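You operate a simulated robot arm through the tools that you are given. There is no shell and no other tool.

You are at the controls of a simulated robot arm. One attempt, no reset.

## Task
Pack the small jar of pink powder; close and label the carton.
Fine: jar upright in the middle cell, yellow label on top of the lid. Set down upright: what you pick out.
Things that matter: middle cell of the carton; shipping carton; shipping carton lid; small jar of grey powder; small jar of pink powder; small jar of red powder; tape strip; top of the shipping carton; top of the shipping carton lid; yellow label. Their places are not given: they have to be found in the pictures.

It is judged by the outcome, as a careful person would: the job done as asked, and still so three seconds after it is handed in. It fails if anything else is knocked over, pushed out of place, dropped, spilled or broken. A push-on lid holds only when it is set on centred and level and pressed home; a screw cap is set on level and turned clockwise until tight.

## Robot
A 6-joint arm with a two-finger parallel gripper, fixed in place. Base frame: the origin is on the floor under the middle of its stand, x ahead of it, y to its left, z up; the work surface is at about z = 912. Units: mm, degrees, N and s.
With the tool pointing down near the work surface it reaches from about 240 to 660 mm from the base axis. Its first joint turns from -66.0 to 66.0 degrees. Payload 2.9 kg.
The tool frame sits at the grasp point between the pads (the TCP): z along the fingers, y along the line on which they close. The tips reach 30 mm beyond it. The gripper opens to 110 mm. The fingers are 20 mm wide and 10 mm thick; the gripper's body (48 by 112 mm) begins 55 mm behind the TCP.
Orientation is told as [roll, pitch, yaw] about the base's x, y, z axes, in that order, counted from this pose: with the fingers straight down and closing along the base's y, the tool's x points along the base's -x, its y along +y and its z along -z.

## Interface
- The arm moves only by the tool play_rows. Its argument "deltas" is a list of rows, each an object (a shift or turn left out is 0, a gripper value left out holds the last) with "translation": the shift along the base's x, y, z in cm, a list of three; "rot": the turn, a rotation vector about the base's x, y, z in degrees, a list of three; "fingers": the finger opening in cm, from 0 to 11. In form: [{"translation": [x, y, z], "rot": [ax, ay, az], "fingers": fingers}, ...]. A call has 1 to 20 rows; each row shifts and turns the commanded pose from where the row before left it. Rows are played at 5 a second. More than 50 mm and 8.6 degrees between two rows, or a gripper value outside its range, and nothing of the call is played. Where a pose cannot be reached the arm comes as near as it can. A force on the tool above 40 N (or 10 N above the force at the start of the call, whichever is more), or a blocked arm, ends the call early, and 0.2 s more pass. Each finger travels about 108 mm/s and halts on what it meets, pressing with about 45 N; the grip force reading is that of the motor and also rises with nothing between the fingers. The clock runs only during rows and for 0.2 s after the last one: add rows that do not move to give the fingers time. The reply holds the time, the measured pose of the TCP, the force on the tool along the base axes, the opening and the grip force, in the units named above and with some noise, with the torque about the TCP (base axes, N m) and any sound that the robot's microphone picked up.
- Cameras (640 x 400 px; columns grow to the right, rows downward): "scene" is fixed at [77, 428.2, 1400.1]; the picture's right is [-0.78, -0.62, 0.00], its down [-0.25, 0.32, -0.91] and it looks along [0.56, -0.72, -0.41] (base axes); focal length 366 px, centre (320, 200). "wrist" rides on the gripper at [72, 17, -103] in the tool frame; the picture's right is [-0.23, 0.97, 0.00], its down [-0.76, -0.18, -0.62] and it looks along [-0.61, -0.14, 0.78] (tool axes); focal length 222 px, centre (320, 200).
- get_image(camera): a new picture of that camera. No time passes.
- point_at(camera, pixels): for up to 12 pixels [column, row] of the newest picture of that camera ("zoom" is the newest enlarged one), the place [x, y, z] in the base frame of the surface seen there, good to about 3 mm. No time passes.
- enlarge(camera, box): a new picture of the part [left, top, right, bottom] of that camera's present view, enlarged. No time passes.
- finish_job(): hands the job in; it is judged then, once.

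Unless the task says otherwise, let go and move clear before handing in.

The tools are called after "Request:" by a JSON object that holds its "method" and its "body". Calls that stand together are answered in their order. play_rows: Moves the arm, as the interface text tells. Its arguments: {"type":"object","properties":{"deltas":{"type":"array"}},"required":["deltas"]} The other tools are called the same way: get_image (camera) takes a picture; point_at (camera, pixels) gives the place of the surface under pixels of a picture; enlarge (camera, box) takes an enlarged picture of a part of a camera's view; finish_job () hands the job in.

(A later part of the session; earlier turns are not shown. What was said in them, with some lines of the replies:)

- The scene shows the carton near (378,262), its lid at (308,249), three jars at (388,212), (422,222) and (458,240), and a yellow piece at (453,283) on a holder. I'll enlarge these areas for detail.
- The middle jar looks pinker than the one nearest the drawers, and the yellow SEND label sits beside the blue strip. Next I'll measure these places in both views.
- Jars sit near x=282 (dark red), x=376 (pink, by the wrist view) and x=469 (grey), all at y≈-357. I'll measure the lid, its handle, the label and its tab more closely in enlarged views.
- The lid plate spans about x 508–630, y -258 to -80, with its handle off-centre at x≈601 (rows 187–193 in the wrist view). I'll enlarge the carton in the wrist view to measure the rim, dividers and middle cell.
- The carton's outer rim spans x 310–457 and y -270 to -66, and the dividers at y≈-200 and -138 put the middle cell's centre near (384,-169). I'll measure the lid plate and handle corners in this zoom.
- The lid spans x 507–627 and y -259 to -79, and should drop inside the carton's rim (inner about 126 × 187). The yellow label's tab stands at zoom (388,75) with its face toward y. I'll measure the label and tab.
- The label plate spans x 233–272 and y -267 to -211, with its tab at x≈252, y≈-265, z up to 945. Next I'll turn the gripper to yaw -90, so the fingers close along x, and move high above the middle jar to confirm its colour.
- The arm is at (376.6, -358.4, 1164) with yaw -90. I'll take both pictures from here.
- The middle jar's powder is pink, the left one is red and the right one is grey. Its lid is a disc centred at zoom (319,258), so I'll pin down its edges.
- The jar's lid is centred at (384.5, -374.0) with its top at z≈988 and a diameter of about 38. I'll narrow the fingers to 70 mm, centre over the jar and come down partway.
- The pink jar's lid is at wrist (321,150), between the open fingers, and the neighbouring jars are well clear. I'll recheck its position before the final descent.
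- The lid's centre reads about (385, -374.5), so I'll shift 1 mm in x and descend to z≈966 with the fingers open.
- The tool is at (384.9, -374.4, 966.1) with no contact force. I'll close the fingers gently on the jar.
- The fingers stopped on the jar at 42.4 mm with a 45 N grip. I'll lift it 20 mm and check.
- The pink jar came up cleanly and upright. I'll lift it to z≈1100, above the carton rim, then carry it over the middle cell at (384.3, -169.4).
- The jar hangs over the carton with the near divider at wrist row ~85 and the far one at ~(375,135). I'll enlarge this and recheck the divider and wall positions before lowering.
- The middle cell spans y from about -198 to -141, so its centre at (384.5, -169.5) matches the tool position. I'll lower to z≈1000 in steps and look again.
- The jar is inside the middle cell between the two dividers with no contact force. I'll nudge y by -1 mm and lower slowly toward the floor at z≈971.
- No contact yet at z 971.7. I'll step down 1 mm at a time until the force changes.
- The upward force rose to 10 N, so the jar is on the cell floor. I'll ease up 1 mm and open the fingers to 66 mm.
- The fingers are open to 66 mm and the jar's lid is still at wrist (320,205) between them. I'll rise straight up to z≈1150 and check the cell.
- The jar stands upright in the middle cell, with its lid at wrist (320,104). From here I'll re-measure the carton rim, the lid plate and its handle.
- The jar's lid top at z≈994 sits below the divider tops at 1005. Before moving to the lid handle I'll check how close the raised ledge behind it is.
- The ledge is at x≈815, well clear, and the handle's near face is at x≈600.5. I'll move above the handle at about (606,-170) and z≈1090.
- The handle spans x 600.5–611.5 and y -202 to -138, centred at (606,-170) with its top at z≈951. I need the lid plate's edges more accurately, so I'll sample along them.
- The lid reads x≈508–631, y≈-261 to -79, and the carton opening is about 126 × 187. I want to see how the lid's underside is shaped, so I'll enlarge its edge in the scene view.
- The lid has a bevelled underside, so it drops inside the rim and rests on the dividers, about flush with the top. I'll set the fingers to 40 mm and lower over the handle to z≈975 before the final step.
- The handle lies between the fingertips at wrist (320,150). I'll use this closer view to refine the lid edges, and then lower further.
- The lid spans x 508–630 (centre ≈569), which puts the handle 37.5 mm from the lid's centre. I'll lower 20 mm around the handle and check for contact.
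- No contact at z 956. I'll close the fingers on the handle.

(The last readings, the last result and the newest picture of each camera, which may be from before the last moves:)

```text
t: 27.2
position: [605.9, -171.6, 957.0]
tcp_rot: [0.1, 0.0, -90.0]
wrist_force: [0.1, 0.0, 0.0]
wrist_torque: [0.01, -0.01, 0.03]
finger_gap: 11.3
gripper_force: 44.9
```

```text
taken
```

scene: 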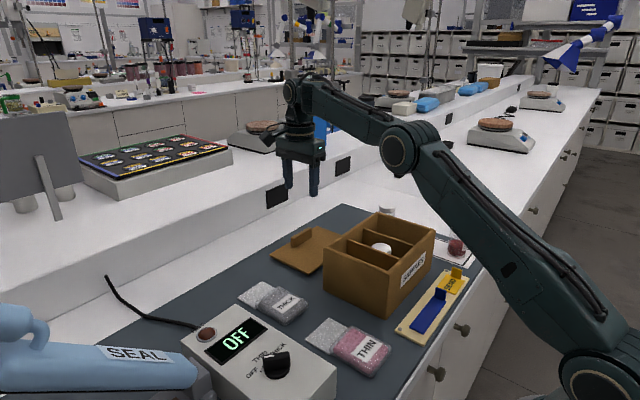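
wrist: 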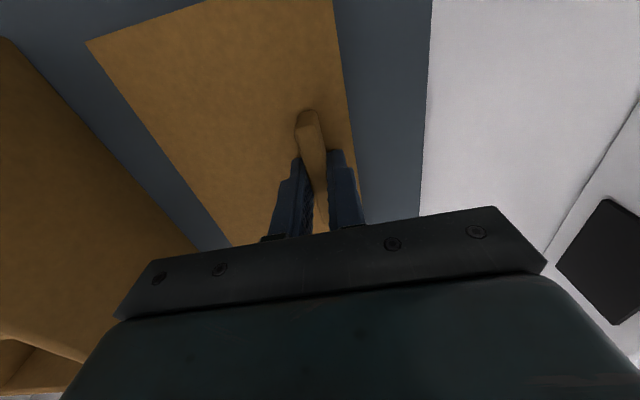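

The handle is gripped at 11.3 mm with 45 N. I'll lift 30 mm slowly and check that the lid stays level.

Request:
{"method": "play_rows", "body": {"deltas": [{"translation": [0, 0, 0.5]}, {"translation": [0, 0, 0.5]}, {"translation": [0, 0, 1]}, {"translation": [0, 0, 1]}, {}, {}]}}

Request:
{"method": "get_image", "body": {"camera": "wrist"}}

Request:
{"method": "enlarge", "body": {"camera": "scene", "box": [250, 170, 370, 280]}}

```text
t: 28.6
position: [607.7, -169.6, 985.1]
tcp_rot: [0.0, -0.1, -90.0]
wrist_force: [0.2, -0.3, -0.5]
wrist_torque: [-0.03, -0.05, 0.02]
finger_gap: 11.1
gripper_force: 44.9
```

```text
taken
```

wrist: 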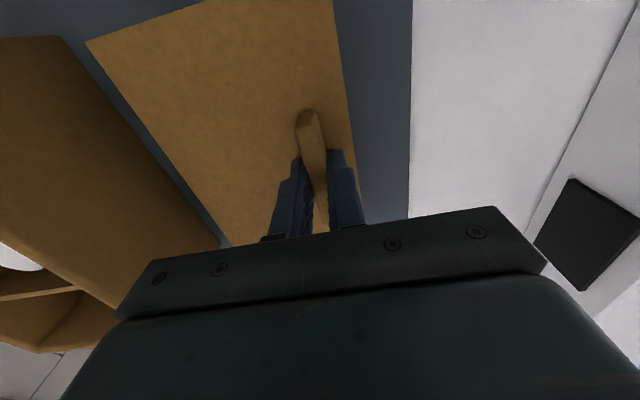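

```text
3.64 times, centred on (310, 225) of scene
```

zoom: 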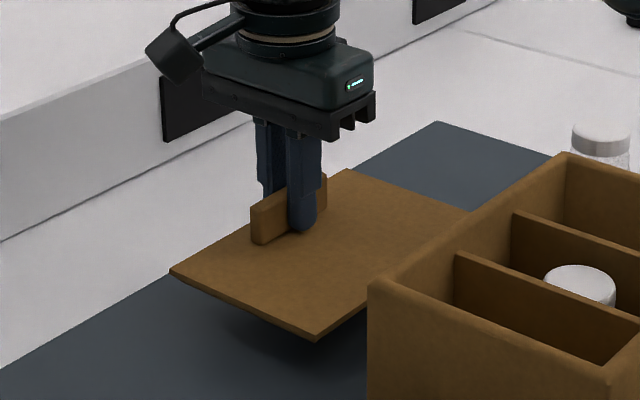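

The lid rose rigidly and looks unchanged in the wrist view. I'll check it's level, then lift higher and carry it over the carton.

Request:
{"method": "point_at", "body": {"camera": "wrist", "pixels": [[95, 45], [150, 115], [200, 185], [325, 15], [335, 80], [220, 100]]}}

Request:
{"method": "play_rows", "body": {"deltas": [{"translation": [0, 0, 2]}, {"translation": [0, 0, 2]}, {"translation": [0, 0, 2]}, {"translation": [0, 0, 2]}, {"translation": [0, 0, 2.5]}, {}, {"translation": [-1, 0, 0]}, {"translation": [-2, 0, 0]}, {"translation": [-2, 0, 0]}, {"translation": [-2.5, 0, 0]}, {"translation": [-2.5, 0, 0]}, {"translation": [-2.5, 0, 0]}, {"translation": [-2.5, 0, 0]}, {"translation": [-2, 0, 0]}, {"translation": [-1.5, 0, 0]}, {}, {}]}}

Request:
{"method": "get_image", "body": {"camera": "wrist"}}

Request:
{"method": "get_image", "body": {"camera": "scene"}}

```text
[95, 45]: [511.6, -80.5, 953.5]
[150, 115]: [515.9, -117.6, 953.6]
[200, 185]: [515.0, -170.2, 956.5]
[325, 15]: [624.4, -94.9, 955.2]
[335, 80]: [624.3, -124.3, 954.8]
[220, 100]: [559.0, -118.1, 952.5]
```

```text
t: 32.2
position: [420.7, -170.6, 1091.2]
tcp_rot: [0.0, 0.1, -90.0]
wrist_force: [0.0, 0.3, 0.4]
wrist_torque: [0.01, -0.06, -0.05]
finger_gap: 11.2
gripper_force: 45.3
```

```text
taken
```

wrist: 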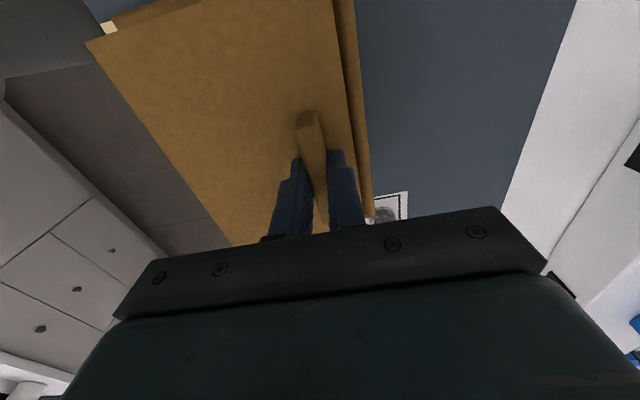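

```text
taken
```

scene: 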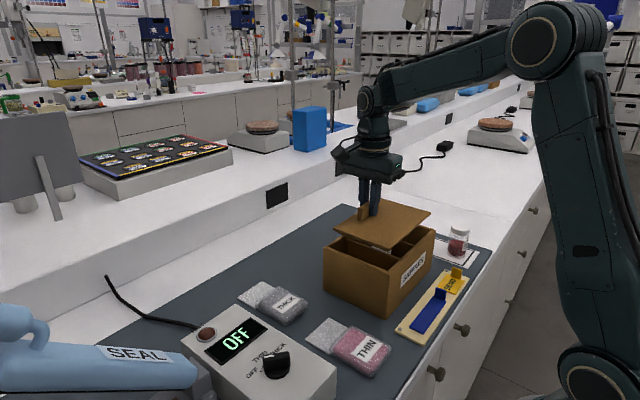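

The lid is now held about 35 mm above the rim. I'll measure its edges and the carton's rim together in both views.

Request:
{"method": "enlarge", "body": {"camera": "wrist", "box": [280, 0, 400, 220]}}

Request:
{"method": "enlarge", "body": {"camera": "scene", "box": [310, 190, 450, 320]}}

```text
1.82 times, centred on (340, 110) of wrist
```

zoom: 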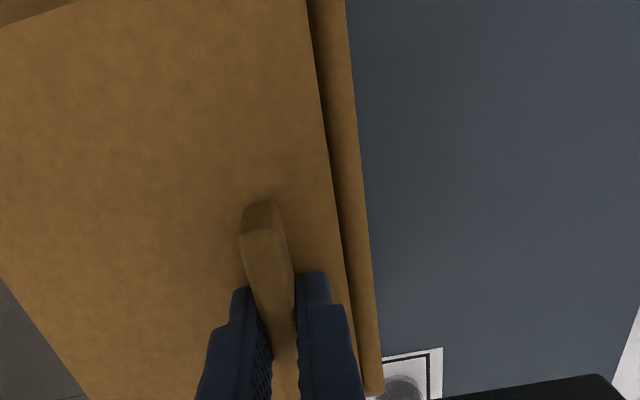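

```text
3.08 times, centred on (380, 255) of scene
```

zoom: 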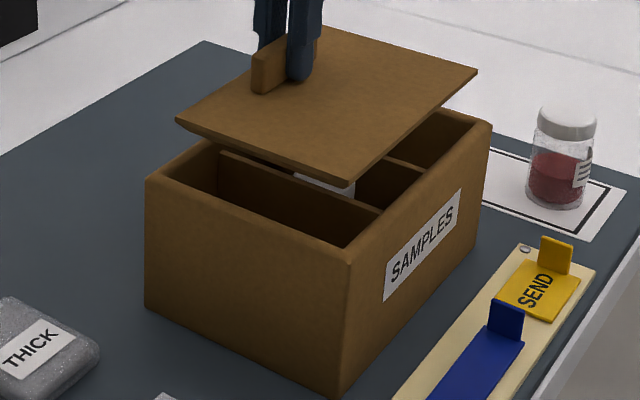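

Request:
{"method": "point_at", "body": {"camera": "zoom", "pixels": [[182, 120], [345, 183], [472, 72], [320, 30], [150, 180], [213, 148], [347, 258], [340, 245], [485, 128], [380, 215], [222, 153], [440, 112]]}}

Request:
{"method": "point_at", "body": {"camera": "wrist", "pixels": [[92, 42], [130, 95], [170, 155], [336, 20], [342, 60], [350, 110], [346, 40], [352, 80], [359, 130], [349, 60], [355, 100], [240, 5]]}}

```text
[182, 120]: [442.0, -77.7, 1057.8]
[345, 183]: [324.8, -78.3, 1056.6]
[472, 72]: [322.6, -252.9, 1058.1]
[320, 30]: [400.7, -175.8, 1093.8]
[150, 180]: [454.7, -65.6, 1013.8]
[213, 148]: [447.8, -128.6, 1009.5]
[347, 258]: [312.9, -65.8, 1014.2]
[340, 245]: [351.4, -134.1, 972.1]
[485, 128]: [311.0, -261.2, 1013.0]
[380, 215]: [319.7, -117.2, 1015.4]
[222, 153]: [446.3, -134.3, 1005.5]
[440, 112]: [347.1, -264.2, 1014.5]
```

```text
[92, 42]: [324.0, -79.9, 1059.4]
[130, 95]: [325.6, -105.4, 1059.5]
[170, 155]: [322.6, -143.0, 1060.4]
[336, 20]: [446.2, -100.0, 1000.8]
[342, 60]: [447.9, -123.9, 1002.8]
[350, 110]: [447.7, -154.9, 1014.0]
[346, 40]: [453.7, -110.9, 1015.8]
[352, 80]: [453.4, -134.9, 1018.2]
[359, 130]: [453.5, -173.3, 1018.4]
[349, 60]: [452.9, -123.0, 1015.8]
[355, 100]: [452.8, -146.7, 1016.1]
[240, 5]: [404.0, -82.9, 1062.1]
```

The lid is centred at about (383.8, -169.3) over an opening centred at about (384.3, -168.5). I'll shift +0.5 mm in x and +0.8 mm in y, then lower until the lid is just above the rim.

Request:
{"method": "play_rows", "body": {"deltas": [{"translation": [0.05, 0.08, -0.5]}, {"translation": [0, 0, -1]}, {"translation": [0, 0, -1]}, {"translation": [0, 0, -0.3]}, {}, {}]}}

Request:
{"method": "get_image", "body": {"camera": "wrist"}}

Request:
{"method": "enlarge", "body": {"camera": "scene", "box": [310, 190, 450, 320]}}

```text
t: 33.6
position: [421.5, -168.7, 1064.3]
tcp_rot: [0.0, 0.0, -89.9]
wrist_force: [0.2, -0.2, -0.6]
wrist_torque: [-0.01, -0.03, 0.05]
finger_gap: 11.0
gripper_force: 45.2
```

```text
taken
```

wrist: 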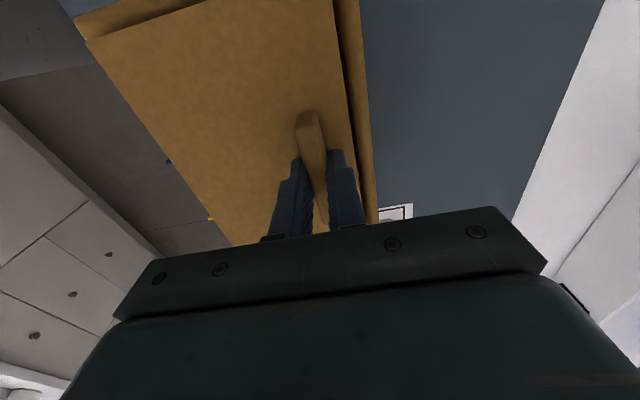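

```text
3.08 times, centred on (380, 255) of scene
```

zoom: 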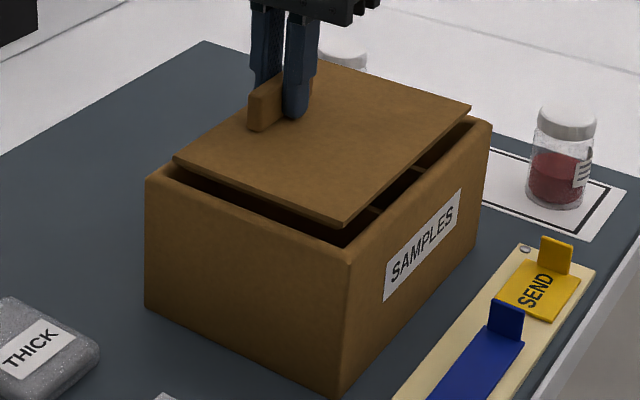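

The lid hovers just above the rim and looks parallel to it. I'll measure lid corners and rim once more before going in.

Request:
{"method": "enlarge", "body": {"camera": "scene", "box": [335, 235, 425, 275]}}

Request:
{"method": "point_at", "body": {"camera": "wrist", "pixels": [[88, 40], [95, 50], [83, 33], [78, 20], [120, 95], [150, 140], [335, 10], [343, 60], [350, 110], [357, 100], [350, 50], [200, 10]]}}

```text
7.11 times, centred on (380, 255) of scene
```

zoom: 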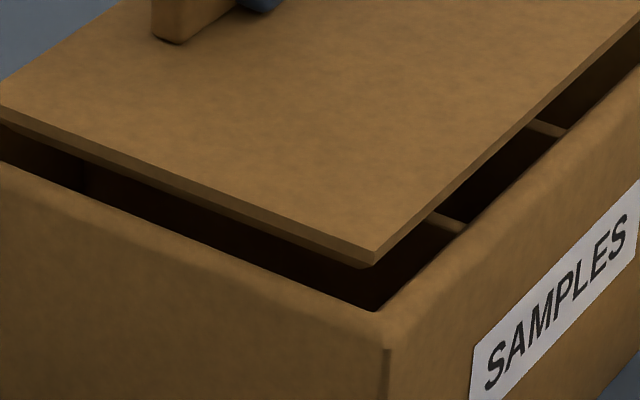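

```text
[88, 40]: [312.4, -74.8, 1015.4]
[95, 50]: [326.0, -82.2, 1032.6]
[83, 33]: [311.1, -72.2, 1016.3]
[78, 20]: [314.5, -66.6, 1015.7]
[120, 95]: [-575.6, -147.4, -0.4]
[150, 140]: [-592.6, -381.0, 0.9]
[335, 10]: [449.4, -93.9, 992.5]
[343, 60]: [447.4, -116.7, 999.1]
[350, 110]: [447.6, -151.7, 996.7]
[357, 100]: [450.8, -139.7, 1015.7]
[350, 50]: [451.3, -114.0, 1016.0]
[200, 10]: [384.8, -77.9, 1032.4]
```

The lid's near corner at zoom (375,250) lines up above the rim's inner corner at (377,310). I'll sample points just inside the lid's edges and the rim's inner edge here.

Request:
{"method": "point_at", "body": {"camera": "zoom", "pixels": [[374, 243], [200, 178], [60, 124], [460, 178], [560, 92], [374, 252], [375, 312], [200, 245], [60, 193], [470, 235], [560, 150], [620, 95]]}}

```text
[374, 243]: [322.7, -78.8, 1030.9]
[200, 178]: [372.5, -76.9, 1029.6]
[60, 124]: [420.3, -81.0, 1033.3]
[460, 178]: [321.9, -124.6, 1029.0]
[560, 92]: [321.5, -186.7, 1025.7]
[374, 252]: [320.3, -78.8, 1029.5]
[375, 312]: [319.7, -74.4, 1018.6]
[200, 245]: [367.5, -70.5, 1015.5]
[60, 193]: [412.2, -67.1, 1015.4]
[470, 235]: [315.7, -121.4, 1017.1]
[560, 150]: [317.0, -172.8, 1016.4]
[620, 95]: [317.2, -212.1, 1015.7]
```

Gaps are about 2 mm on the near side and 3.5 mm elsewhere, so I'll shift +0.7 mm in x and lower slowly into the opening, watching the force.

Request:
{"method": "play_rows", "body": {"deltas": [{"translation": [0.07, 0, -0.3]}, {"translation": [0, 0, -0.3]}, {"translation": [0, 0, -0.2]}, {"translation": [0, 0, -0.2]}, {"translation": [0, 0, -0.1]}, {}]}}

Request:
{"method": "enlarge", "body": {"camera": "scene", "box": [310, 190, 450, 320]}}

```text
t: 35.0
position: [422.8, -168.9, 1052.2]
tcp_rot: [0.0, -0.1, -90.0]
wrist_force: [0.5, -0.1, -0.7]
wrist_torque: [-0.01, -0.01, 0.01]
finger_gap: 11.5
gripper_force: 45.1
```

```text
3.08 times, centred on (380, 255) of scene
```

zoom: 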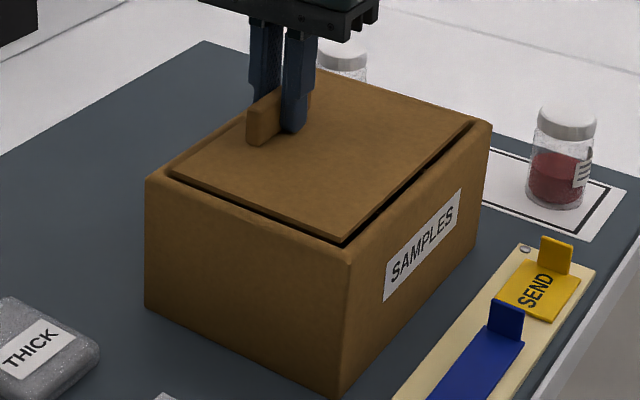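

The lid is entering the opening evenly with no contact force. I'll continue down in 1 mm steps.

Request:
{"method": "play_rows", "body": {"deltas": [{"translation": [0, 0, -0.1]}, {"translation": [0, 0, -0.1]}, {}]}}

Request:
{"method": "play_rows", "body": {"deltas": [{"translation": [0, 0, -0.1]}, {}]}}

Request:
{"method": "play_rows", "body": {"deltas": [{"translation": [0, 0, -0.1]}, {}]}}

```text
t: 35.8
position: [422.3, -168.4, 1049.4]
tcp_rot: [0.0, 0.0, -90.0]
wrist_force: [0.9, -0.4, -0.2]
wrist_torque: [-0.04, -0.01, 0.02]
finger_gap: 11.0
gripper_force: 45.3
```

```text
t: 36.4
position: [421.5, -170.5, 1048.2]
tcp_rot: [0.0, 0.0, -89.9]
wrist_force: [-0.4, 0.0, -0.4]
wrist_torque: [-0.01, -0.1, 0.01]
finger_gap: 10.9
gripper_force: 45.0
```

```text
t: 37.0
position: [421.3, -169.6, 1049.4]
tcp_rot: [0.2, 0.0, -90.0]
wrist_force: [-2.1, 0.7, 7.4]
wrist_torque: [0.09, 0.13, 0.02]
finger_gap: 11.3
gripper_force: 45.0
```

The upward force rose to 7 N at z≈1048.5, so the lid has met something. I'll look at how it sits.

Request:
{"method": "enlarge", "body": {"camera": "scene", "box": [320, 205, 440, 285]}}

Request:
{"method": "get_image", "body": {"camera": "wrist"}}

```text
5.00 times, centred on (380, 245) of scene
```

zoom: 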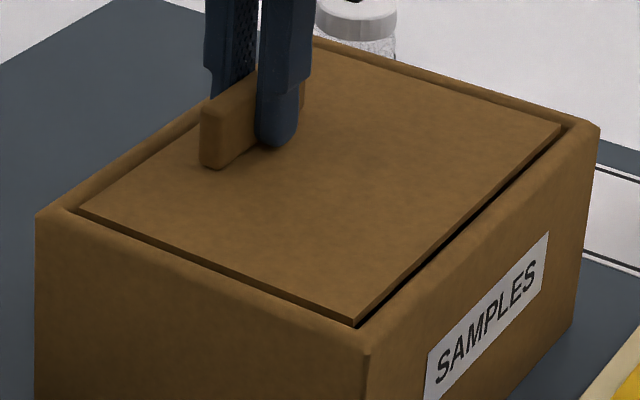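

```text
taken
```

wrist: 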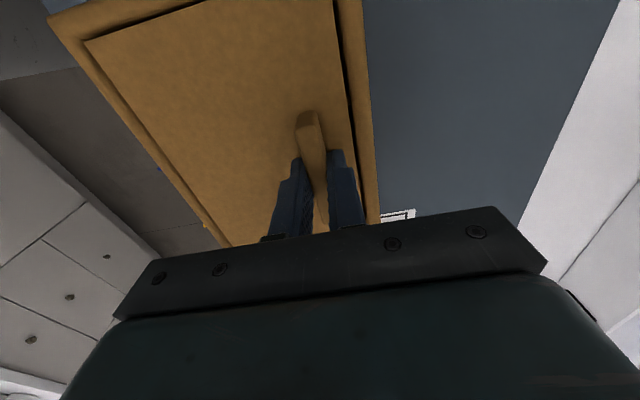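

The lid sits inside the rim all round. I'll measure its height against the rim, to see whether it's fully seated.

Request:
{"method": "point_at", "body": {"camera": "zoom", "pixels": [[100, 208], [200, 245], [350, 305], [450, 225], [540, 130], [350, 100], [60, 212], [200, 275], [355, 335], [480, 225], [585, 130], [300, 200]]}}

Request:
{"method": "point_at", "body": {"camera": "wrist", "pixels": [[95, 45], [150, 120], [200, 190], [320, 20], [335, 80], [220, 100], [70, 30], [110, 90], [345, 20], [358, 60], [200, 25], [260, 60]]}}

```text
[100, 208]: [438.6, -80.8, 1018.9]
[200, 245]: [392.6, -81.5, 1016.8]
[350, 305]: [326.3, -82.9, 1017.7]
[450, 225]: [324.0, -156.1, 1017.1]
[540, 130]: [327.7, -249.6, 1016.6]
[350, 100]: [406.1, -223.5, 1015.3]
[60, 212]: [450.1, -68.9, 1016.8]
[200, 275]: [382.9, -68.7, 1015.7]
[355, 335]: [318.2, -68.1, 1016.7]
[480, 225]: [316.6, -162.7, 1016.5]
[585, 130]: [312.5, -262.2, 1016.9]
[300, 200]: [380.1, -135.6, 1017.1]
```

```text
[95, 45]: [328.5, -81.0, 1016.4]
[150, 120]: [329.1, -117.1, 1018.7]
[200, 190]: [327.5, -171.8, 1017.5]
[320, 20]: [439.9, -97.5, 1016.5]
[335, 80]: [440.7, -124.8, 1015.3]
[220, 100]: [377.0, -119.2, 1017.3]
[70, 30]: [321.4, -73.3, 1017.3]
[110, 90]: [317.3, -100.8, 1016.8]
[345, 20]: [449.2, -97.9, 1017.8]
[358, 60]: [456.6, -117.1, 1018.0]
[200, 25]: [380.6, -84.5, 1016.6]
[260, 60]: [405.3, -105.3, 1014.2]
```

The lid top reads about 1017 all over, flush with the rim at about 1016.5, so it's resting level on the dividers. I'll ease off, open the fingers just 26 mm to release the handle, and rise.

Request:
{"method": "play_rows", "body": {"deltas": [{"translation": [0, 0, 0.08]}, {"fingers": 1.8}, {"fingers": 2.6}, {}, {}, {"translation": [0, 0, 0.5]}, {"translation": [0, 0, 1]}, {"translation": [0, 0, 2]}, {"translation": [0, 0, 2]}, {"translation": [0, 0, 2]}, {}, {}]}}

Request:
{"method": "get_image", "body": {"camera": "wrist"}}

Request:
{"method": "enlarge", "body": {"camera": "scene", "box": [320, 205, 440, 285]}}

```text
t: 39.6
position: [422.1, -169.1, 1122.6]
tcp_rot: [0.0, 0.0, -90.0]
wrist_force: [-0.8, -0.5, 0.5]
wrist_torque: [0.01, 0.0, -0.02]
finger_gap: 26.0
gripper_force: 0.1
```

```text
taken
```

wrist: 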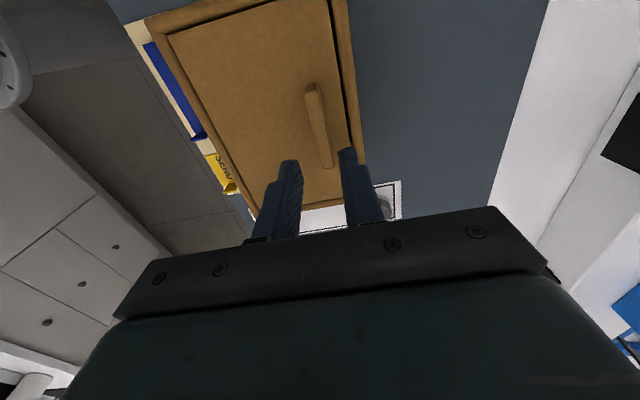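

```text
5.00 times, centred on (380, 245) of scene
```

zoom: 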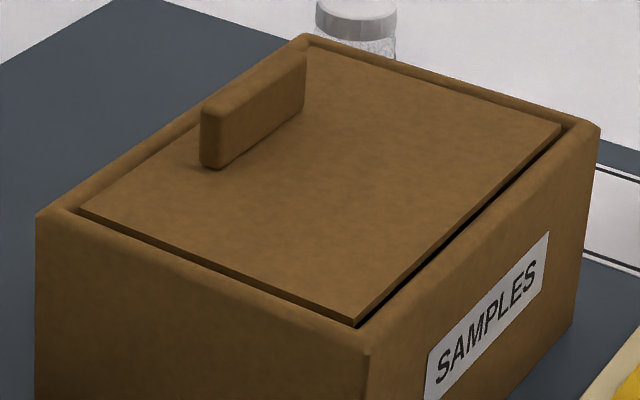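

The lid is released and stays flush. To be sure it's home, I'll close the fingers, move over the lid's centre (384,-169) and press down gently.

Request:
{"method": "play_rows", "body": {"deltas": [{"fingers": 0.0}, {"translation": [-1.9, 0, 0]}, {"translation": [-1.9, 0, 0]}, {"translation": [0, 0, -2]}, {"translation": [0, 0, -2]}, {"translation": [0, 0, -2]}, {"translation": [0, 0, -1]}, {}, {}]}}

```text
t: 41.6
position: [384.5, -167.7, 1053.4]
tcp_rot: [0.0, 0.0, -90.0]
wrist_force: [0.6, 0.6, 0.5]
wrist_torque: [0.02, 0.01, -0.01]
finger_gap: 0.1
gripper_force: 38.0
```

The closed fingertips are about 6 mm above the lid at its centre. I'll step down until they press.

Request:
{"method": "play_rows", "body": {"deltas": [{"translation": [0, 0, -0.2]}, {"translation": [0, 0, -0.2]}, {"translation": [0, 0, -0.1]}, {}]}}

Request:
{"method": "play_rows", "body": {"deltas": [{"translation": [0, 0, -0.1]}, {}]}}

Request:
{"method": "play_rows", "body": {"deltas": [{"translation": [0, 0, -0.1]}, {}]}}

```text
t: 42.6
position: [384.6, -169.1, 1048.9]
tcp_rot: [0.0, -0.1, -90.0]
wrist_force: [0.5, 0.5, -0.1]
wrist_torque: [-0.01, 0.0, 0.02]
finger_gap: 0.0
gripper_force: 37.7
```

```text
t: 43.2
position: [384.5, -169.4, 1047.8]
tcp_rot: [0.0, 0.0, -89.9]
wrist_force: [0.0, 0.3, -0.7]
wrist_torque: [0.0, 0.01, 0.01]
finger_gap: 0.0
gripper_force: 37.5
```

```text
t: 43.8
position: [384.3, -169.2, 1047.3]
tcp_rot: [0.1, 0.0, -90.0]
wrist_force: [-2.3, 0.4, 8.8]
wrist_torque: [0.01, 0.1, 0.04]
finger_gap: 0.1
gripper_force: 37.0
```

Contact was made at z≈1047 with 9 N. I'll press a little further, to about 20–25 N.

Request:
{"method": "play_rows", "body": {"deltas": [{"translation": [0, 0, -0.1]}, {}]}}

Request:
{"method": "play_rows", "body": {"deltas": [{"translation": [0, 0, -0.1]}, {}, {}]}}

```text
t: 44.4
position: [385.0, -169.0, 1047.9]
tcp_rot: [0.1, -0.1, -90.0]
wrist_force: [-3.5, 1.1, 22.2]
wrist_torque: [0.07, 0.11, -0.03]
finger_gap: 0.0
gripper_force: 37.5
```

```text
t: 45.2
position: [385.3, -168.6, 1047.1]
tcp_rot: [0.3, -0.1, -89.9]
wrist_force: [-3.7, 1.2, 37.6]
wrist_torque: [0.06, 0.12, 0.01]
finger_gap: 0.0
gripper_force: 37.5
```

The press held solid at 38 N without any movement, so the lid is home. I'll back off, rise to z≈1130, turn to yaw 0 and move above the label's tab at (252,-265).

Request:
{"method": "play_rows", "body": {"deltas": [{"translation": [0, 0, 0.3]}, {"translation": [0, 0, 1]}, {"translation": [0, 0, 2.5]}, {"translation": [0, 0, 2.5]}, {"translation": [0, 0, 2]}, {}]}}

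Request:
{"method": "play_rows", "body": {"deltas": [{"translation": [-1.1, -0.8, 0], "rot": [0, 0, 7.5], "fingers": 3.0}, {"translation": [-1.1, -0.8, 0], "rot": [0, 0, 7.5]}, {"translation": [-1.1, -0.8, 0], "rot": [0, 0, 7.5]}, {"translation": [-1.1, -0.8, 0], "rot": [0, 0, 7.5]}, {"translation": [-1.1, -0.8, 0], "rot": [0, 0, 7.5]}, {"translation": [-1.1, -0.8, 0], "rot": [0, 0, 7.5]}, {"translation": [-1.1, -0.8, 0], "rot": [0, 0, 7.5]}, {"translation": [-1.1, -0.8, 0], "rot": [0, 0, 7.5]}, {"translation": [-1.1, -0.8, 0], "rot": [0, 0, 7.5]}, {"translation": [-1.1, -0.8, 0], "rot": [0, 0, 7.5]}, {"translation": [-1.1, -0.8, 0], "rot": [0, 0, 7.5]}, {"translation": [-1.1, -0.8, 0], "rot": [0, 0, 7.5]}, {}, {}]}}

Request:
{"method": "get_image", "body": {"camera": "wrist"}}

Request:
{"method": "get_image", "body": {"camera": "scene"}}

```text
t: 46.6
position: [384.6, -169.5, 1128.1]
tcp_rot: [0.1, 0.0, -89.9]
wrist_force: [-0.6, 0.1, 0.5]
wrist_torque: [0.0, 0.0, 0.01]
finger_gap: 0.0
gripper_force: 37.8
```

```text
t: 49.6
position: [252.1, -264.9, 1128.0]
tcp_rot: [0.0, -0.1, 0.1]
wrist_force: [-0.3, 0.4, 0.0]
wrist_torque: [0.0, -0.02, 0.02]
finger_gap: 30.0
gripper_force: 0.1
```

```text
taken
```

wrist: 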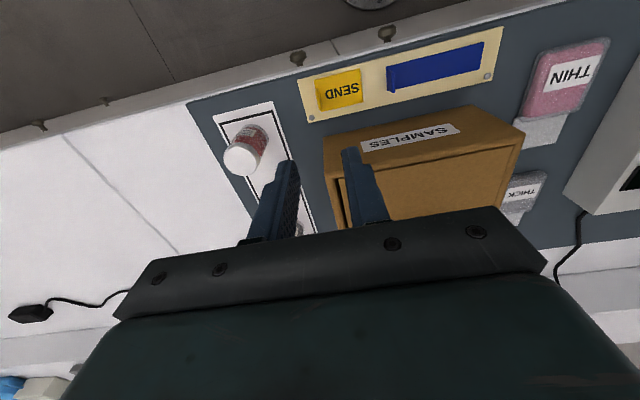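

```text
taken
```

scene: 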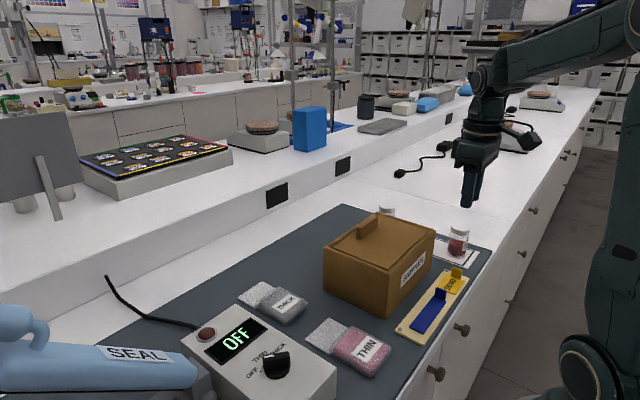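

The gripper is above the label tab at yaw 0, and the label is at wrist (340,90). I'll enlarge it and measure the tab.

Request:
{"method": "enlarge", "body": {"camera": "wrist", "box": [300, 50, 390, 130]}}

```text
5.00 times, centred on (345, 90) of wrist
```

zoom: 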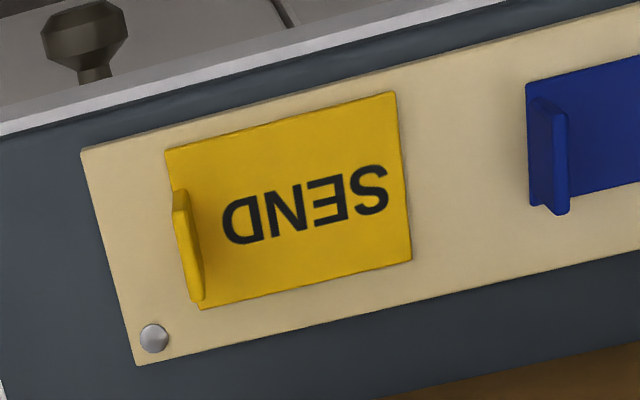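

Request:
{"method": "point_at", "body": {"camera": "zoom", "pixels": [[170, 155], [392, 97], [408, 258], [205, 303], [180, 200], [188, 230], [195, 290], [183, 195], [197, 295], [192, 240], [290, 200], [110, 300]]}}

```text
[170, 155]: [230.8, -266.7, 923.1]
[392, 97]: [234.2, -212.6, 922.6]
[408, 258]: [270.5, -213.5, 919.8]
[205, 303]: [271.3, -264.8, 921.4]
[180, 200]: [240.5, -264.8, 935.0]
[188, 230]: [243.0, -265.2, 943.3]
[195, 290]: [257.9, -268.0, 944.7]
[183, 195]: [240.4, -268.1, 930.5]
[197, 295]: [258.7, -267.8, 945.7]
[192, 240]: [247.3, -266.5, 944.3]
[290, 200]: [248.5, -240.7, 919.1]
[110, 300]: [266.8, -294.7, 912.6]
```

The tab is centred at about (250.5, -266) with its top at z≈945, and the label surface is at z≈920.5. I'll shift 1 mm in x and y and descend with the fingers 30 mm apart to z≈975.

Request:
{"method": "play_rows", "body": {"deltas": [{"translation": [-0.1, -0.1, -2.5]}, {"translation": [0, 0, -2.5]}, {"translation": [0, 0, -2.5]}, {"translation": [0, 0, -2.5]}, {"translation": [0, 0, -2.5]}, {"translation": [0, 0, -2]}, {"translation": [0, 0, -0.8]}, {}, {}]}}

Request:
{"method": "get_image", "body": {"camera": "wrist"}}

Request:
{"method": "enlarge", "body": {"camera": "scene", "box": [400, 210, 500, 320]}}

```text
t: 51.6
position: [251.6, -266.2, 976.1]
tcp_rot: [0.0, 0.0, 0.0]
wrist_force: [-0.5, -0.9, 0.2]
wrist_torque: [0.02, -0.01, 0.0]
finger_gap: 30.1
gripper_force: 0.0
```

```text
taken
```

wrist: 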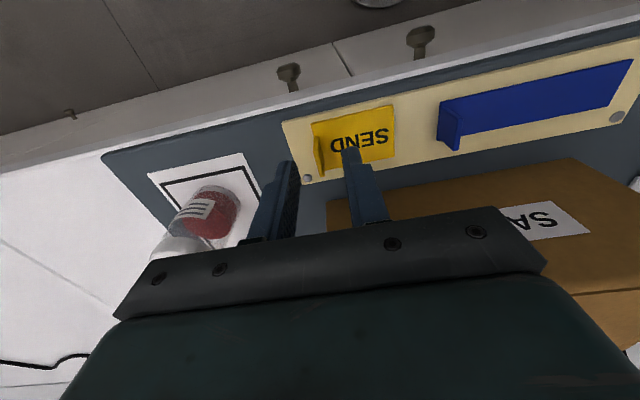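

```text
3.64 times, centred on (450, 265) of scene
```

zoom: 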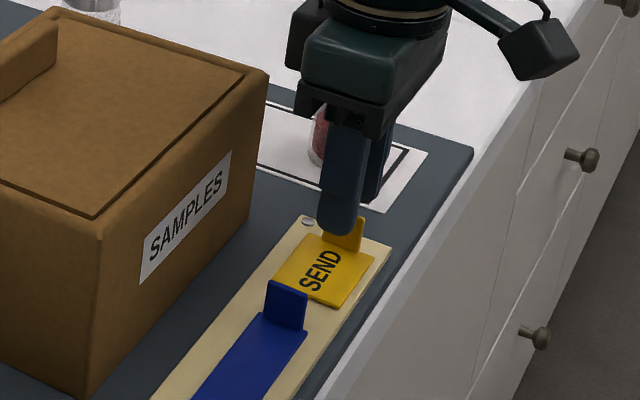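

The tab stands between the fingertips (wrist (317,153)), and the body is clear of the red jar. I'll descend to z≈954.

Request:
{"method": "play_rows", "body": {"deltas": [{"translation": [-0.05, 0, -1]}, {"translation": [0, 0, -0.7]}, {"translation": [0, 0, -0.4]}, {}, {}]}}

Request:
{"method": "get_image", "body": {"camera": "wrist"}}

```text
t: 52.8
position: [250.8, -267.2, 953.4]
tcp_rot: [0.0, 0.1, 0.0]
wrist_force: [-0.2, -1.0, 0.4]
wrist_torque: [-0.01, -0.01, 0.03]
finger_gap: 30.0
gripper_force: 0.1
```

```text
taken
```

wrist: 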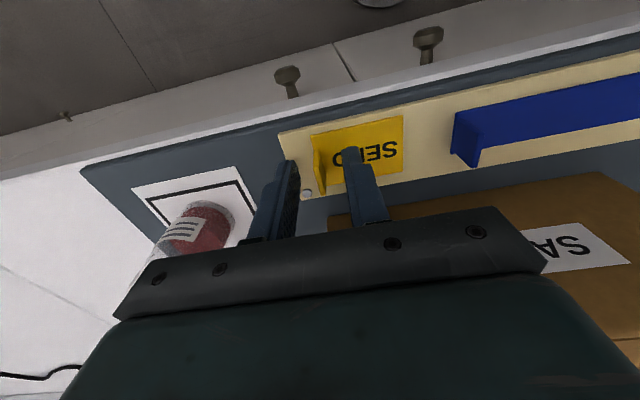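

No contact at z 953.4, and the tab at wrist (319,165) is between the fingers. I'll close on it.

Request:
{"method": "play_rows", "body": {"deltas": [{"fingers": 1.8}, {"fingers": 1.0}, {"fingers": 0.5}, {"fingers": 0.0}, {}, {}]}}

Request:
{"method": "get_image", "body": {"camera": "wrist"}}

```text
t: 54.2
position: [252.2, -267.0, 952.5]
tcp_rot: [-0.1, 0.1, 0.0]
wrist_force: [0.6, -2.0, 1.1]
wrist_torque: [-0.05, 0.0, 0.0]
finger_gap: 0.0
gripper_force: 39.5
```

```text
taken
```

wrist: 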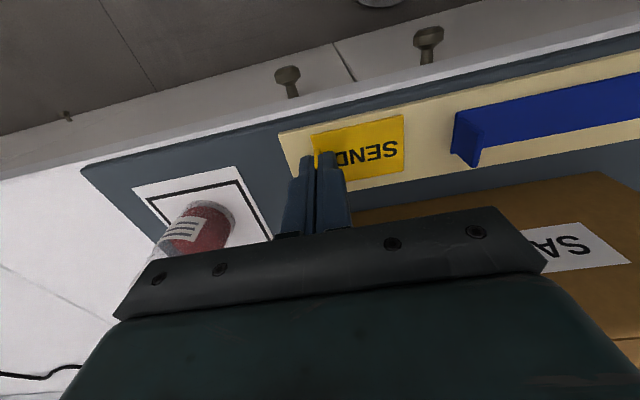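

The fingers read a 0.0 mm gap, so they may not be holding the tab. I'll look closely before doing anything else.

Request:
{"method": "enlarge", "body": {"camera": "wrist", "box": [270, 100, 420, 230]}}

Request:
{"method": "enlarge", "body": {"camera": "scene", "box": [410, 215, 490, 310]}}

```text
3.08 times, centred on (345, 165) of wrist
```

zoom: 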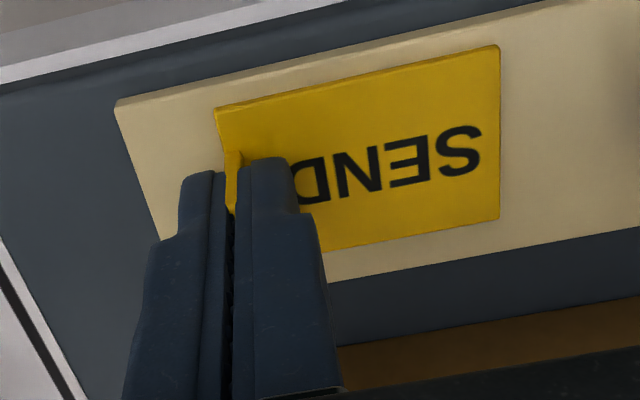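

```text
4.21 times, centred on (450, 262) of scene
```

zoom: 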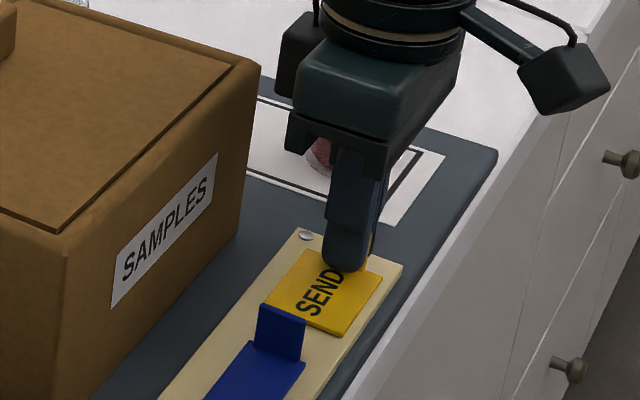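

The yellow tab seems to run between the fingertips at zoom (232,190). I'll lift just 6 mm to test whether the label comes along.

Request:
{"method": "play_rows", "body": {"deltas": [{"translation": [0, 0, 0.2]}, {"translation": [0, 0, 0.2]}, {"translation": [0, 0, 0.2]}, {}]}}

Request:
{"method": "enlarge", "body": {"camera": "wrist", "box": [270, 100, 420, 230]}}

Request:
{"method": "enlarge", "body": {"camera": "scene", "box": [410, 215, 490, 310]}}

```text
t: 55.2
position: [250.8, -266.8, 958.5]
tcp_rot: [0.1, 0.0, 0.0]
wrist_force: [0.2, -0.4, -0.2]
wrist_torque: [-0.01, 0.04, -0.02]
finger_gap: 0.0
gripper_force: 39.6
```

```text
3.08 times, centred on (345, 165) of wrist
```

zoom: 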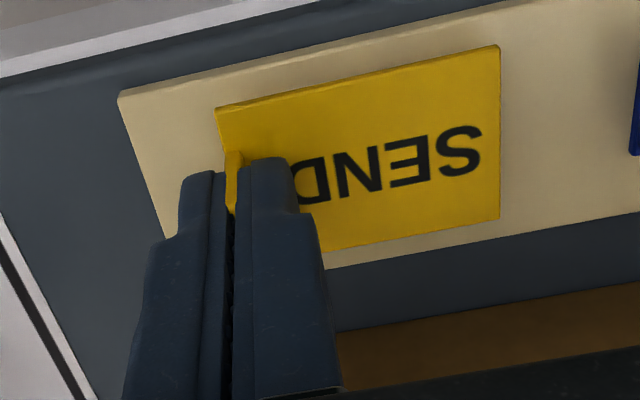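

```text
4.21 times, centred on (450, 262) of scene
```

zoom: 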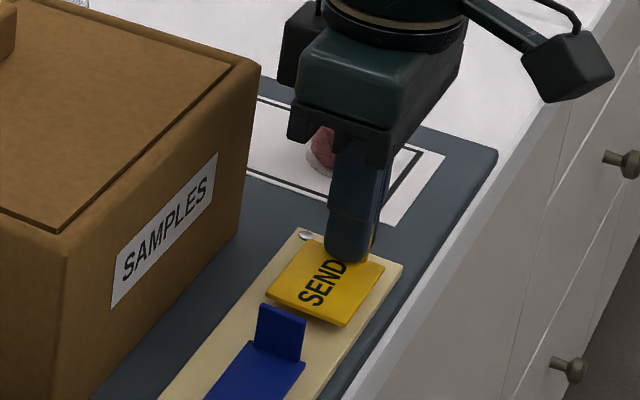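

The label rose with the gripper (its place in the wrist view is unchanged), so the tab is held. I'll lift to z≈1105, clear of the carton, and carry it over the lid to about (377.5, -195.5).

Request:
{"method": "play_rows", "body": {"deltas": [{"translation": [0, 0, 1]}, {"translation": [0, 0, 2]}, {"translation": [0, 0, 2.5]}, {"translation": [0, 0, 2.5]}, {"translation": [0, 0, 2.5]}, {"translation": [0, 0, 2.5]}, {"translation": [0, 0, 1.6]}, {}, {"translation": [1.2, 0.7, 0]}, {"translation": [2, 1.1, 0]}, {"translation": [2, 1.1, 0]}, {"translation": [2, 1.1, 0]}, {"translation": [2, 1.1, 0]}, {"translation": [2, 1.1, 0]}, {"translation": [1.45, 0.93, 0]}, {}, {}]}}

Request:
{"method": "get_image", "body": {"camera": "wrist"}}

Request:
{"method": "get_image", "body": {"camera": "scene"}}

```text
t: 58.8
position: [378.2, -194.7, 1106.5]
tcp_rot: [0.0, 0.0, 0.1]
wrist_force: [-0.3, -0.5, 0.2]
wrist_torque: [0.01, 0.04, -0.01]
finger_gap: 0.0
gripper_force: 40.5
```

```text
taken
```

wrist: 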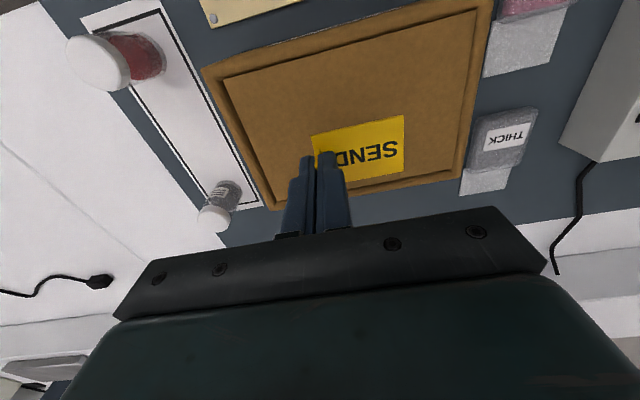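

```text
taken
```

scene: 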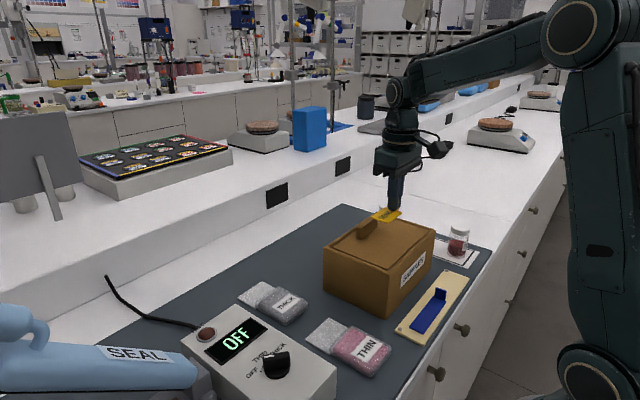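

Request:
{"method": "point_at", "body": {"camera": "wrist", "pixels": [[315, 138], [402, 118], [402, 166], [350, 175], [360, 148], [228, 82], [474, 14], [270, 175], [455, 168], [300, 90]]}}

Request:
{"method": "enlarge", "body": {"camera": "scene", "box": [320, 170, 460, 290]}}

```text
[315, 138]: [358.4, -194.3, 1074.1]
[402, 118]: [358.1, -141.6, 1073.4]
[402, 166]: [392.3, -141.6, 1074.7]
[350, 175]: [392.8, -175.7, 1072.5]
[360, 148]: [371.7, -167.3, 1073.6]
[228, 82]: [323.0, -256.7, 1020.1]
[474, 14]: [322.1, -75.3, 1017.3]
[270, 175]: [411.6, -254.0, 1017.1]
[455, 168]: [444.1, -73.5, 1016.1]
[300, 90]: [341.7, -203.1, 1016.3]
```

```text
3.33 times, centred on (390, 230) of scene
```

zoom: 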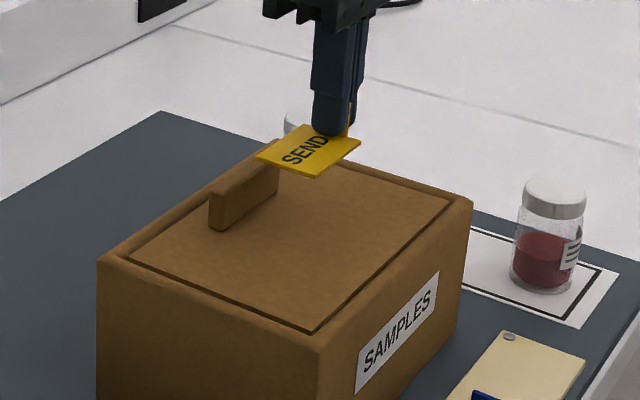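

The held label is level at z≈1074, spanning x 358–397 and y -195 to -141, over the lid's clear area beside the handle. I'll lower it most of the way.

Request:
{"method": "play_rows", "body": {"deltas": [{"translation": [0, 0, -1.5]}, {"translation": [0, 0, -1.5]}, {"translation": [0, 0, -1]}, {"translation": [0, 0, -0.5]}, {"translation": [0, 0, -0.3]}, {}, {}]}}

Request:
{"method": "enlarge", "body": {"camera": "scene", "box": [320, 170, 460, 290]}}

```text
t: 60.4
position: [377.4, -194.0, 1058.2]
tcp_rot: [0.0, -0.1, 0.0]
wrist_force: [-0.5, -0.3, 0.8]
wrist_torque: [0.01, -0.04, 0.02]
finger_gap: 0.0
gripper_force: 40.5
```

```text
3.33 times, centred on (390, 230) of scene
```

zoom: 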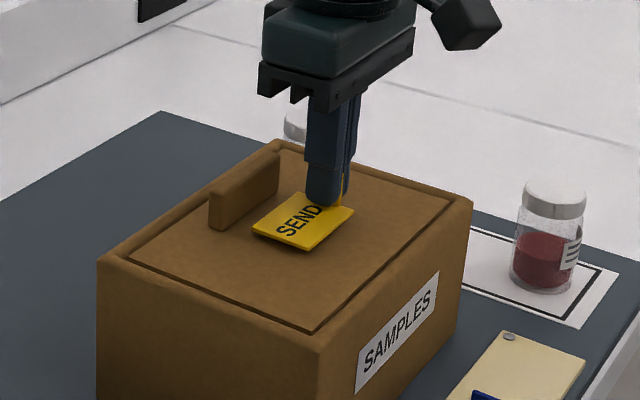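

The label hovers a few millimetres above the lid. I'll step down to contact.

Request:
{"method": "play_rows", "body": {"deltas": [{"translation": [0, 0, -0.2]}, {"translation": [0, 0, -0.1]}, {"translation": [0, 0, -0.1]}, {}]}}

Request:
{"method": "play_rows", "body": {"deltas": [{"translation": [0, 0, -0.1]}, {}]}}

Request:
{"method": "play_rows", "body": {"deltas": [{"translation": [0, 0, -0.1]}, {}]}}

```text
t: 61.4
position: [377.3, -195.6, 1054.5]
tcp_rot: [0.0, 0.0, 0.1]
wrist_force: [0.5, -0.7, -0.3]
wrist_torque: [-0.03, 0.01, 0.0]
finger_gap: 0.0
gripper_force: 40.4
```

```text
t: 62.0
position: [376.7, -194.3, 1053.2]
tcp_rot: [0.0, -0.1, 0.0]
wrist_force: [0.6, 0.5, -1.2]
wrist_torque: [0.0, -0.01, 0.02]
finger_gap: 0.0
gripper_force: 39.5
```

```text
t: 62.6
position: [376.7, -195.4, 1051.4]
tcp_rot: [0.1, -0.1, 0.0]
wrist_force: [-1.0, 0.2, 0.5]
wrist_torque: [0.0, -0.04, 0.02]
finger_gap: 0.0
gripper_force: 39.8
```

No contact yet at z≈1052. I'll keep stepping down.

Request:
{"method": "play_rows", "body": {"deltas": [{"translation": [0, 0, -0.1]}, {}]}}

Request:
{"method": "play_rows", "body": {"deltas": [{"translation": [0, 0, -0.05]}, {}]}}

```text
t: 63.2
position: [377.4, -195.9, 1052.4]
tcp_rot: [-0.1, -0.1, 0.0]
wrist_force: [-1.0, 1.3, 8.6]
wrist_torque: [0.09, 0.06, -0.04]
finger_gap: 0.2
gripper_force: 40.2
```

```text
t: 63.8
position: [377.2, -196.1, 1050.8]
tcp_rot: [-0.1, -0.1, 0.0]
wrist_force: [-2.2, 0.1, 19.7]
wrist_torque: [0.11, 0.1, 0.04]
finger_gap: 0.0
gripper_force: 39.8
```

The label is pressed on the lid with about 20 N. I'll ease off 1.5 mm, check it, and open the fingers to release the tab.

Request:
{"method": "play_rows", "body": {"deltas": [{"translation": [0, 0, 0.12]}, {"fingers": 0.6}, {"fingers": 1.4}, {"fingers": 2.0}, {}, {}]}}

Request:
{"method": "get_image", "body": {"camera": "wrist"}}

Request:
{"method": "enlarge", "body": {"camera": "scene", "box": [320, 170, 460, 290]}}

```text
t: 65.2
position: [376.5, -194.5, 1051.0]
tcp_rot: [0.0, 0.0, 0.0]
wrist_force: [-0.5, -0.2, 0.4]
wrist_torque: [-0.01, 0.01, -0.01]
finger_gap: 19.9
gripper_force: 0.0
```

```text
taken
```

wrist: 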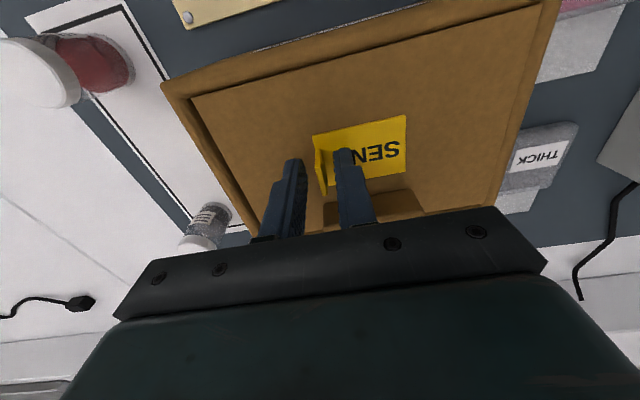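

```text
3.33 times, centred on (390, 230) of scene
```

zoom: 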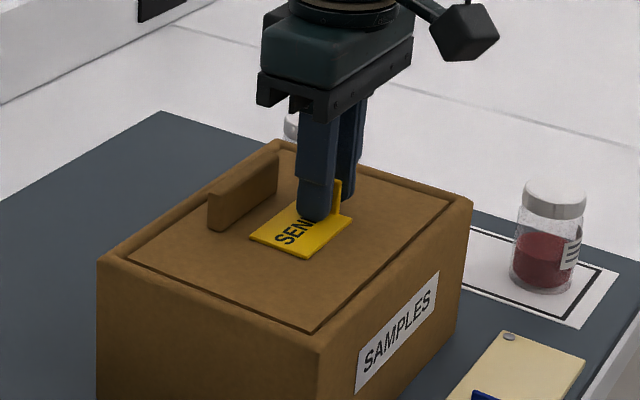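

The fingers are open and the label lies flat on the lid. I'll rise straight up and check that it stays.

Request:
{"method": "play_rows", "body": {"deltas": [{"translation": [0, 0, 0.5]}, {"translation": [0, 0, 1]}, {"translation": [0, 0, 1.5]}, {"translation": [0, 0, 2.5]}, {"translation": [0, 0, 2.5]}, {"translation": [0, 0, 2.5]}, {"translation": [0, 0, 2.5]}, {"translation": [0, 0, 2.5]}, {}, {}]}}

Request:
{"method": "get_image", "body": {"camera": "wrist"}}

Request:
{"method": "get_image", "body": {"camera": "scene"}}

Request:
{"method": "enlarge", "body": {"camera": "scene", "box": [320, 190, 460, 290]}}

```text
t: 67.4
position: [378.7, -195.3, 1207.5]
tcp_rot: [0.0, 0.0, 0.0]
wrist_force: [0.4, 0.0, -0.1]
wrist_torque: [0.01, 0.01, -0.02]
finger_gap: 20.0
gripper_force: 0.0
```

```text
taken
```

wrist: 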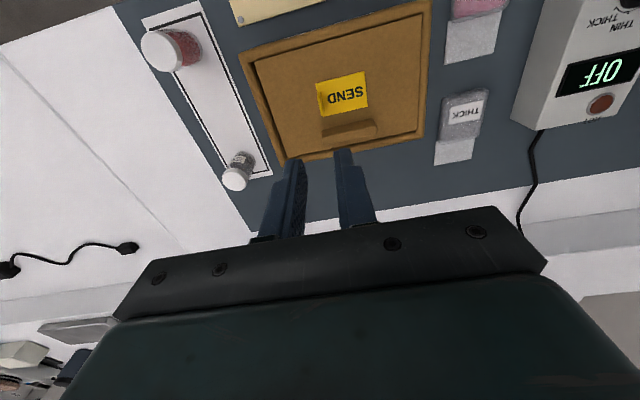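

```text
taken
```

scene: 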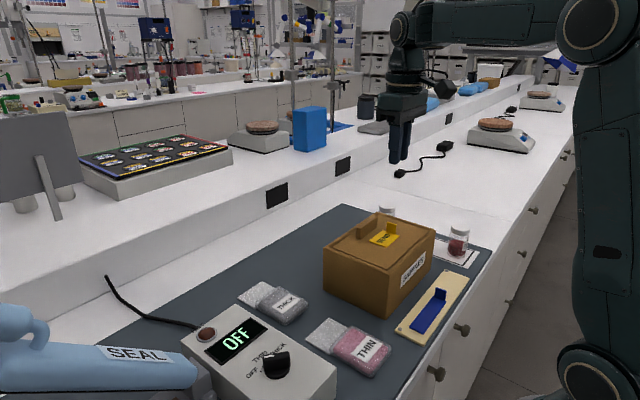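

```text
4.00 times, centred on (390, 240) of scene
```

zoom: 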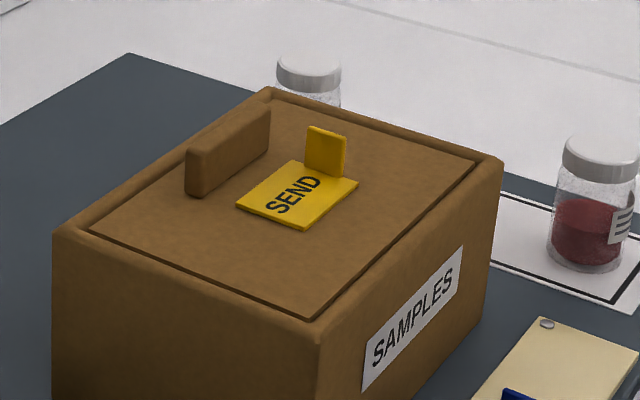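

The label lies flat on the closed lid beside the handle (zoom (298,190)), and both other jars stand where they were. I'll verify lid and label heights and the jar positions once more.

Request:
{"method": "point_at", "body": {"camera": "zoom", "pixels": [[110, 230], [300, 300], [460, 165], [290, 105], [300, 265], [75, 240], [300, 325], [485, 165], [245, 206], [300, 222], [350, 185], [595, 150]]}}

Request:
{"method": "enlarge", "body": {"camera": "wrist", "box": [130, 0, 440, 200]}}

```text
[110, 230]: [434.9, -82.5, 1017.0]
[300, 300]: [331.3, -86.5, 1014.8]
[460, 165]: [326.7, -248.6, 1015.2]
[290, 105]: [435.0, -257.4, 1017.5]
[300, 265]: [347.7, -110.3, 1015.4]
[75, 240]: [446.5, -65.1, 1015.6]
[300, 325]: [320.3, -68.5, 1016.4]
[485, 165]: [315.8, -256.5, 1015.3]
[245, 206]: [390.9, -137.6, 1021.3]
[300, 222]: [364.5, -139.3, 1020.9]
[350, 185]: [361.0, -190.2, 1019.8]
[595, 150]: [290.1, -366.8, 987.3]
```

```text
2.00 times, centred on (285, 100) of wrist
```

zoom: 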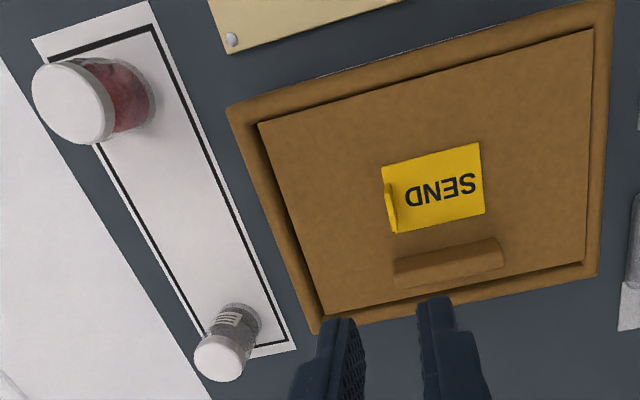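

The lid is level at z≈1015–1017, flush with the rim, and the label lies flat near its centre. The red and grey jars haven't moved and the gripper is empty and clear, so I'm handing in the job.

Request:
{"method": "finish_job", "body": {}}

```text
The job is handed in.
```

The job is handed in, and the last pictures showed everything in place. I haven't been given the judgement itself.

- **Jar:** the pink jar stands upright in the middle cell. I checked this from above before the lid went on, and its top was below the dividers.
- **Lid:** it sits level and flush inside the rim. I pressed it at its centre to about 38 N and it didn't move.
- **Label:** the yellow SEND label lies flat on top of the lid, near the middle and clear of the handle.
- **Everything else:** the red and grey jars are where they were. I left the blue tape strip alone because the job didn't ask for taping.

The gripper was empty and well above the carton when I handed in.
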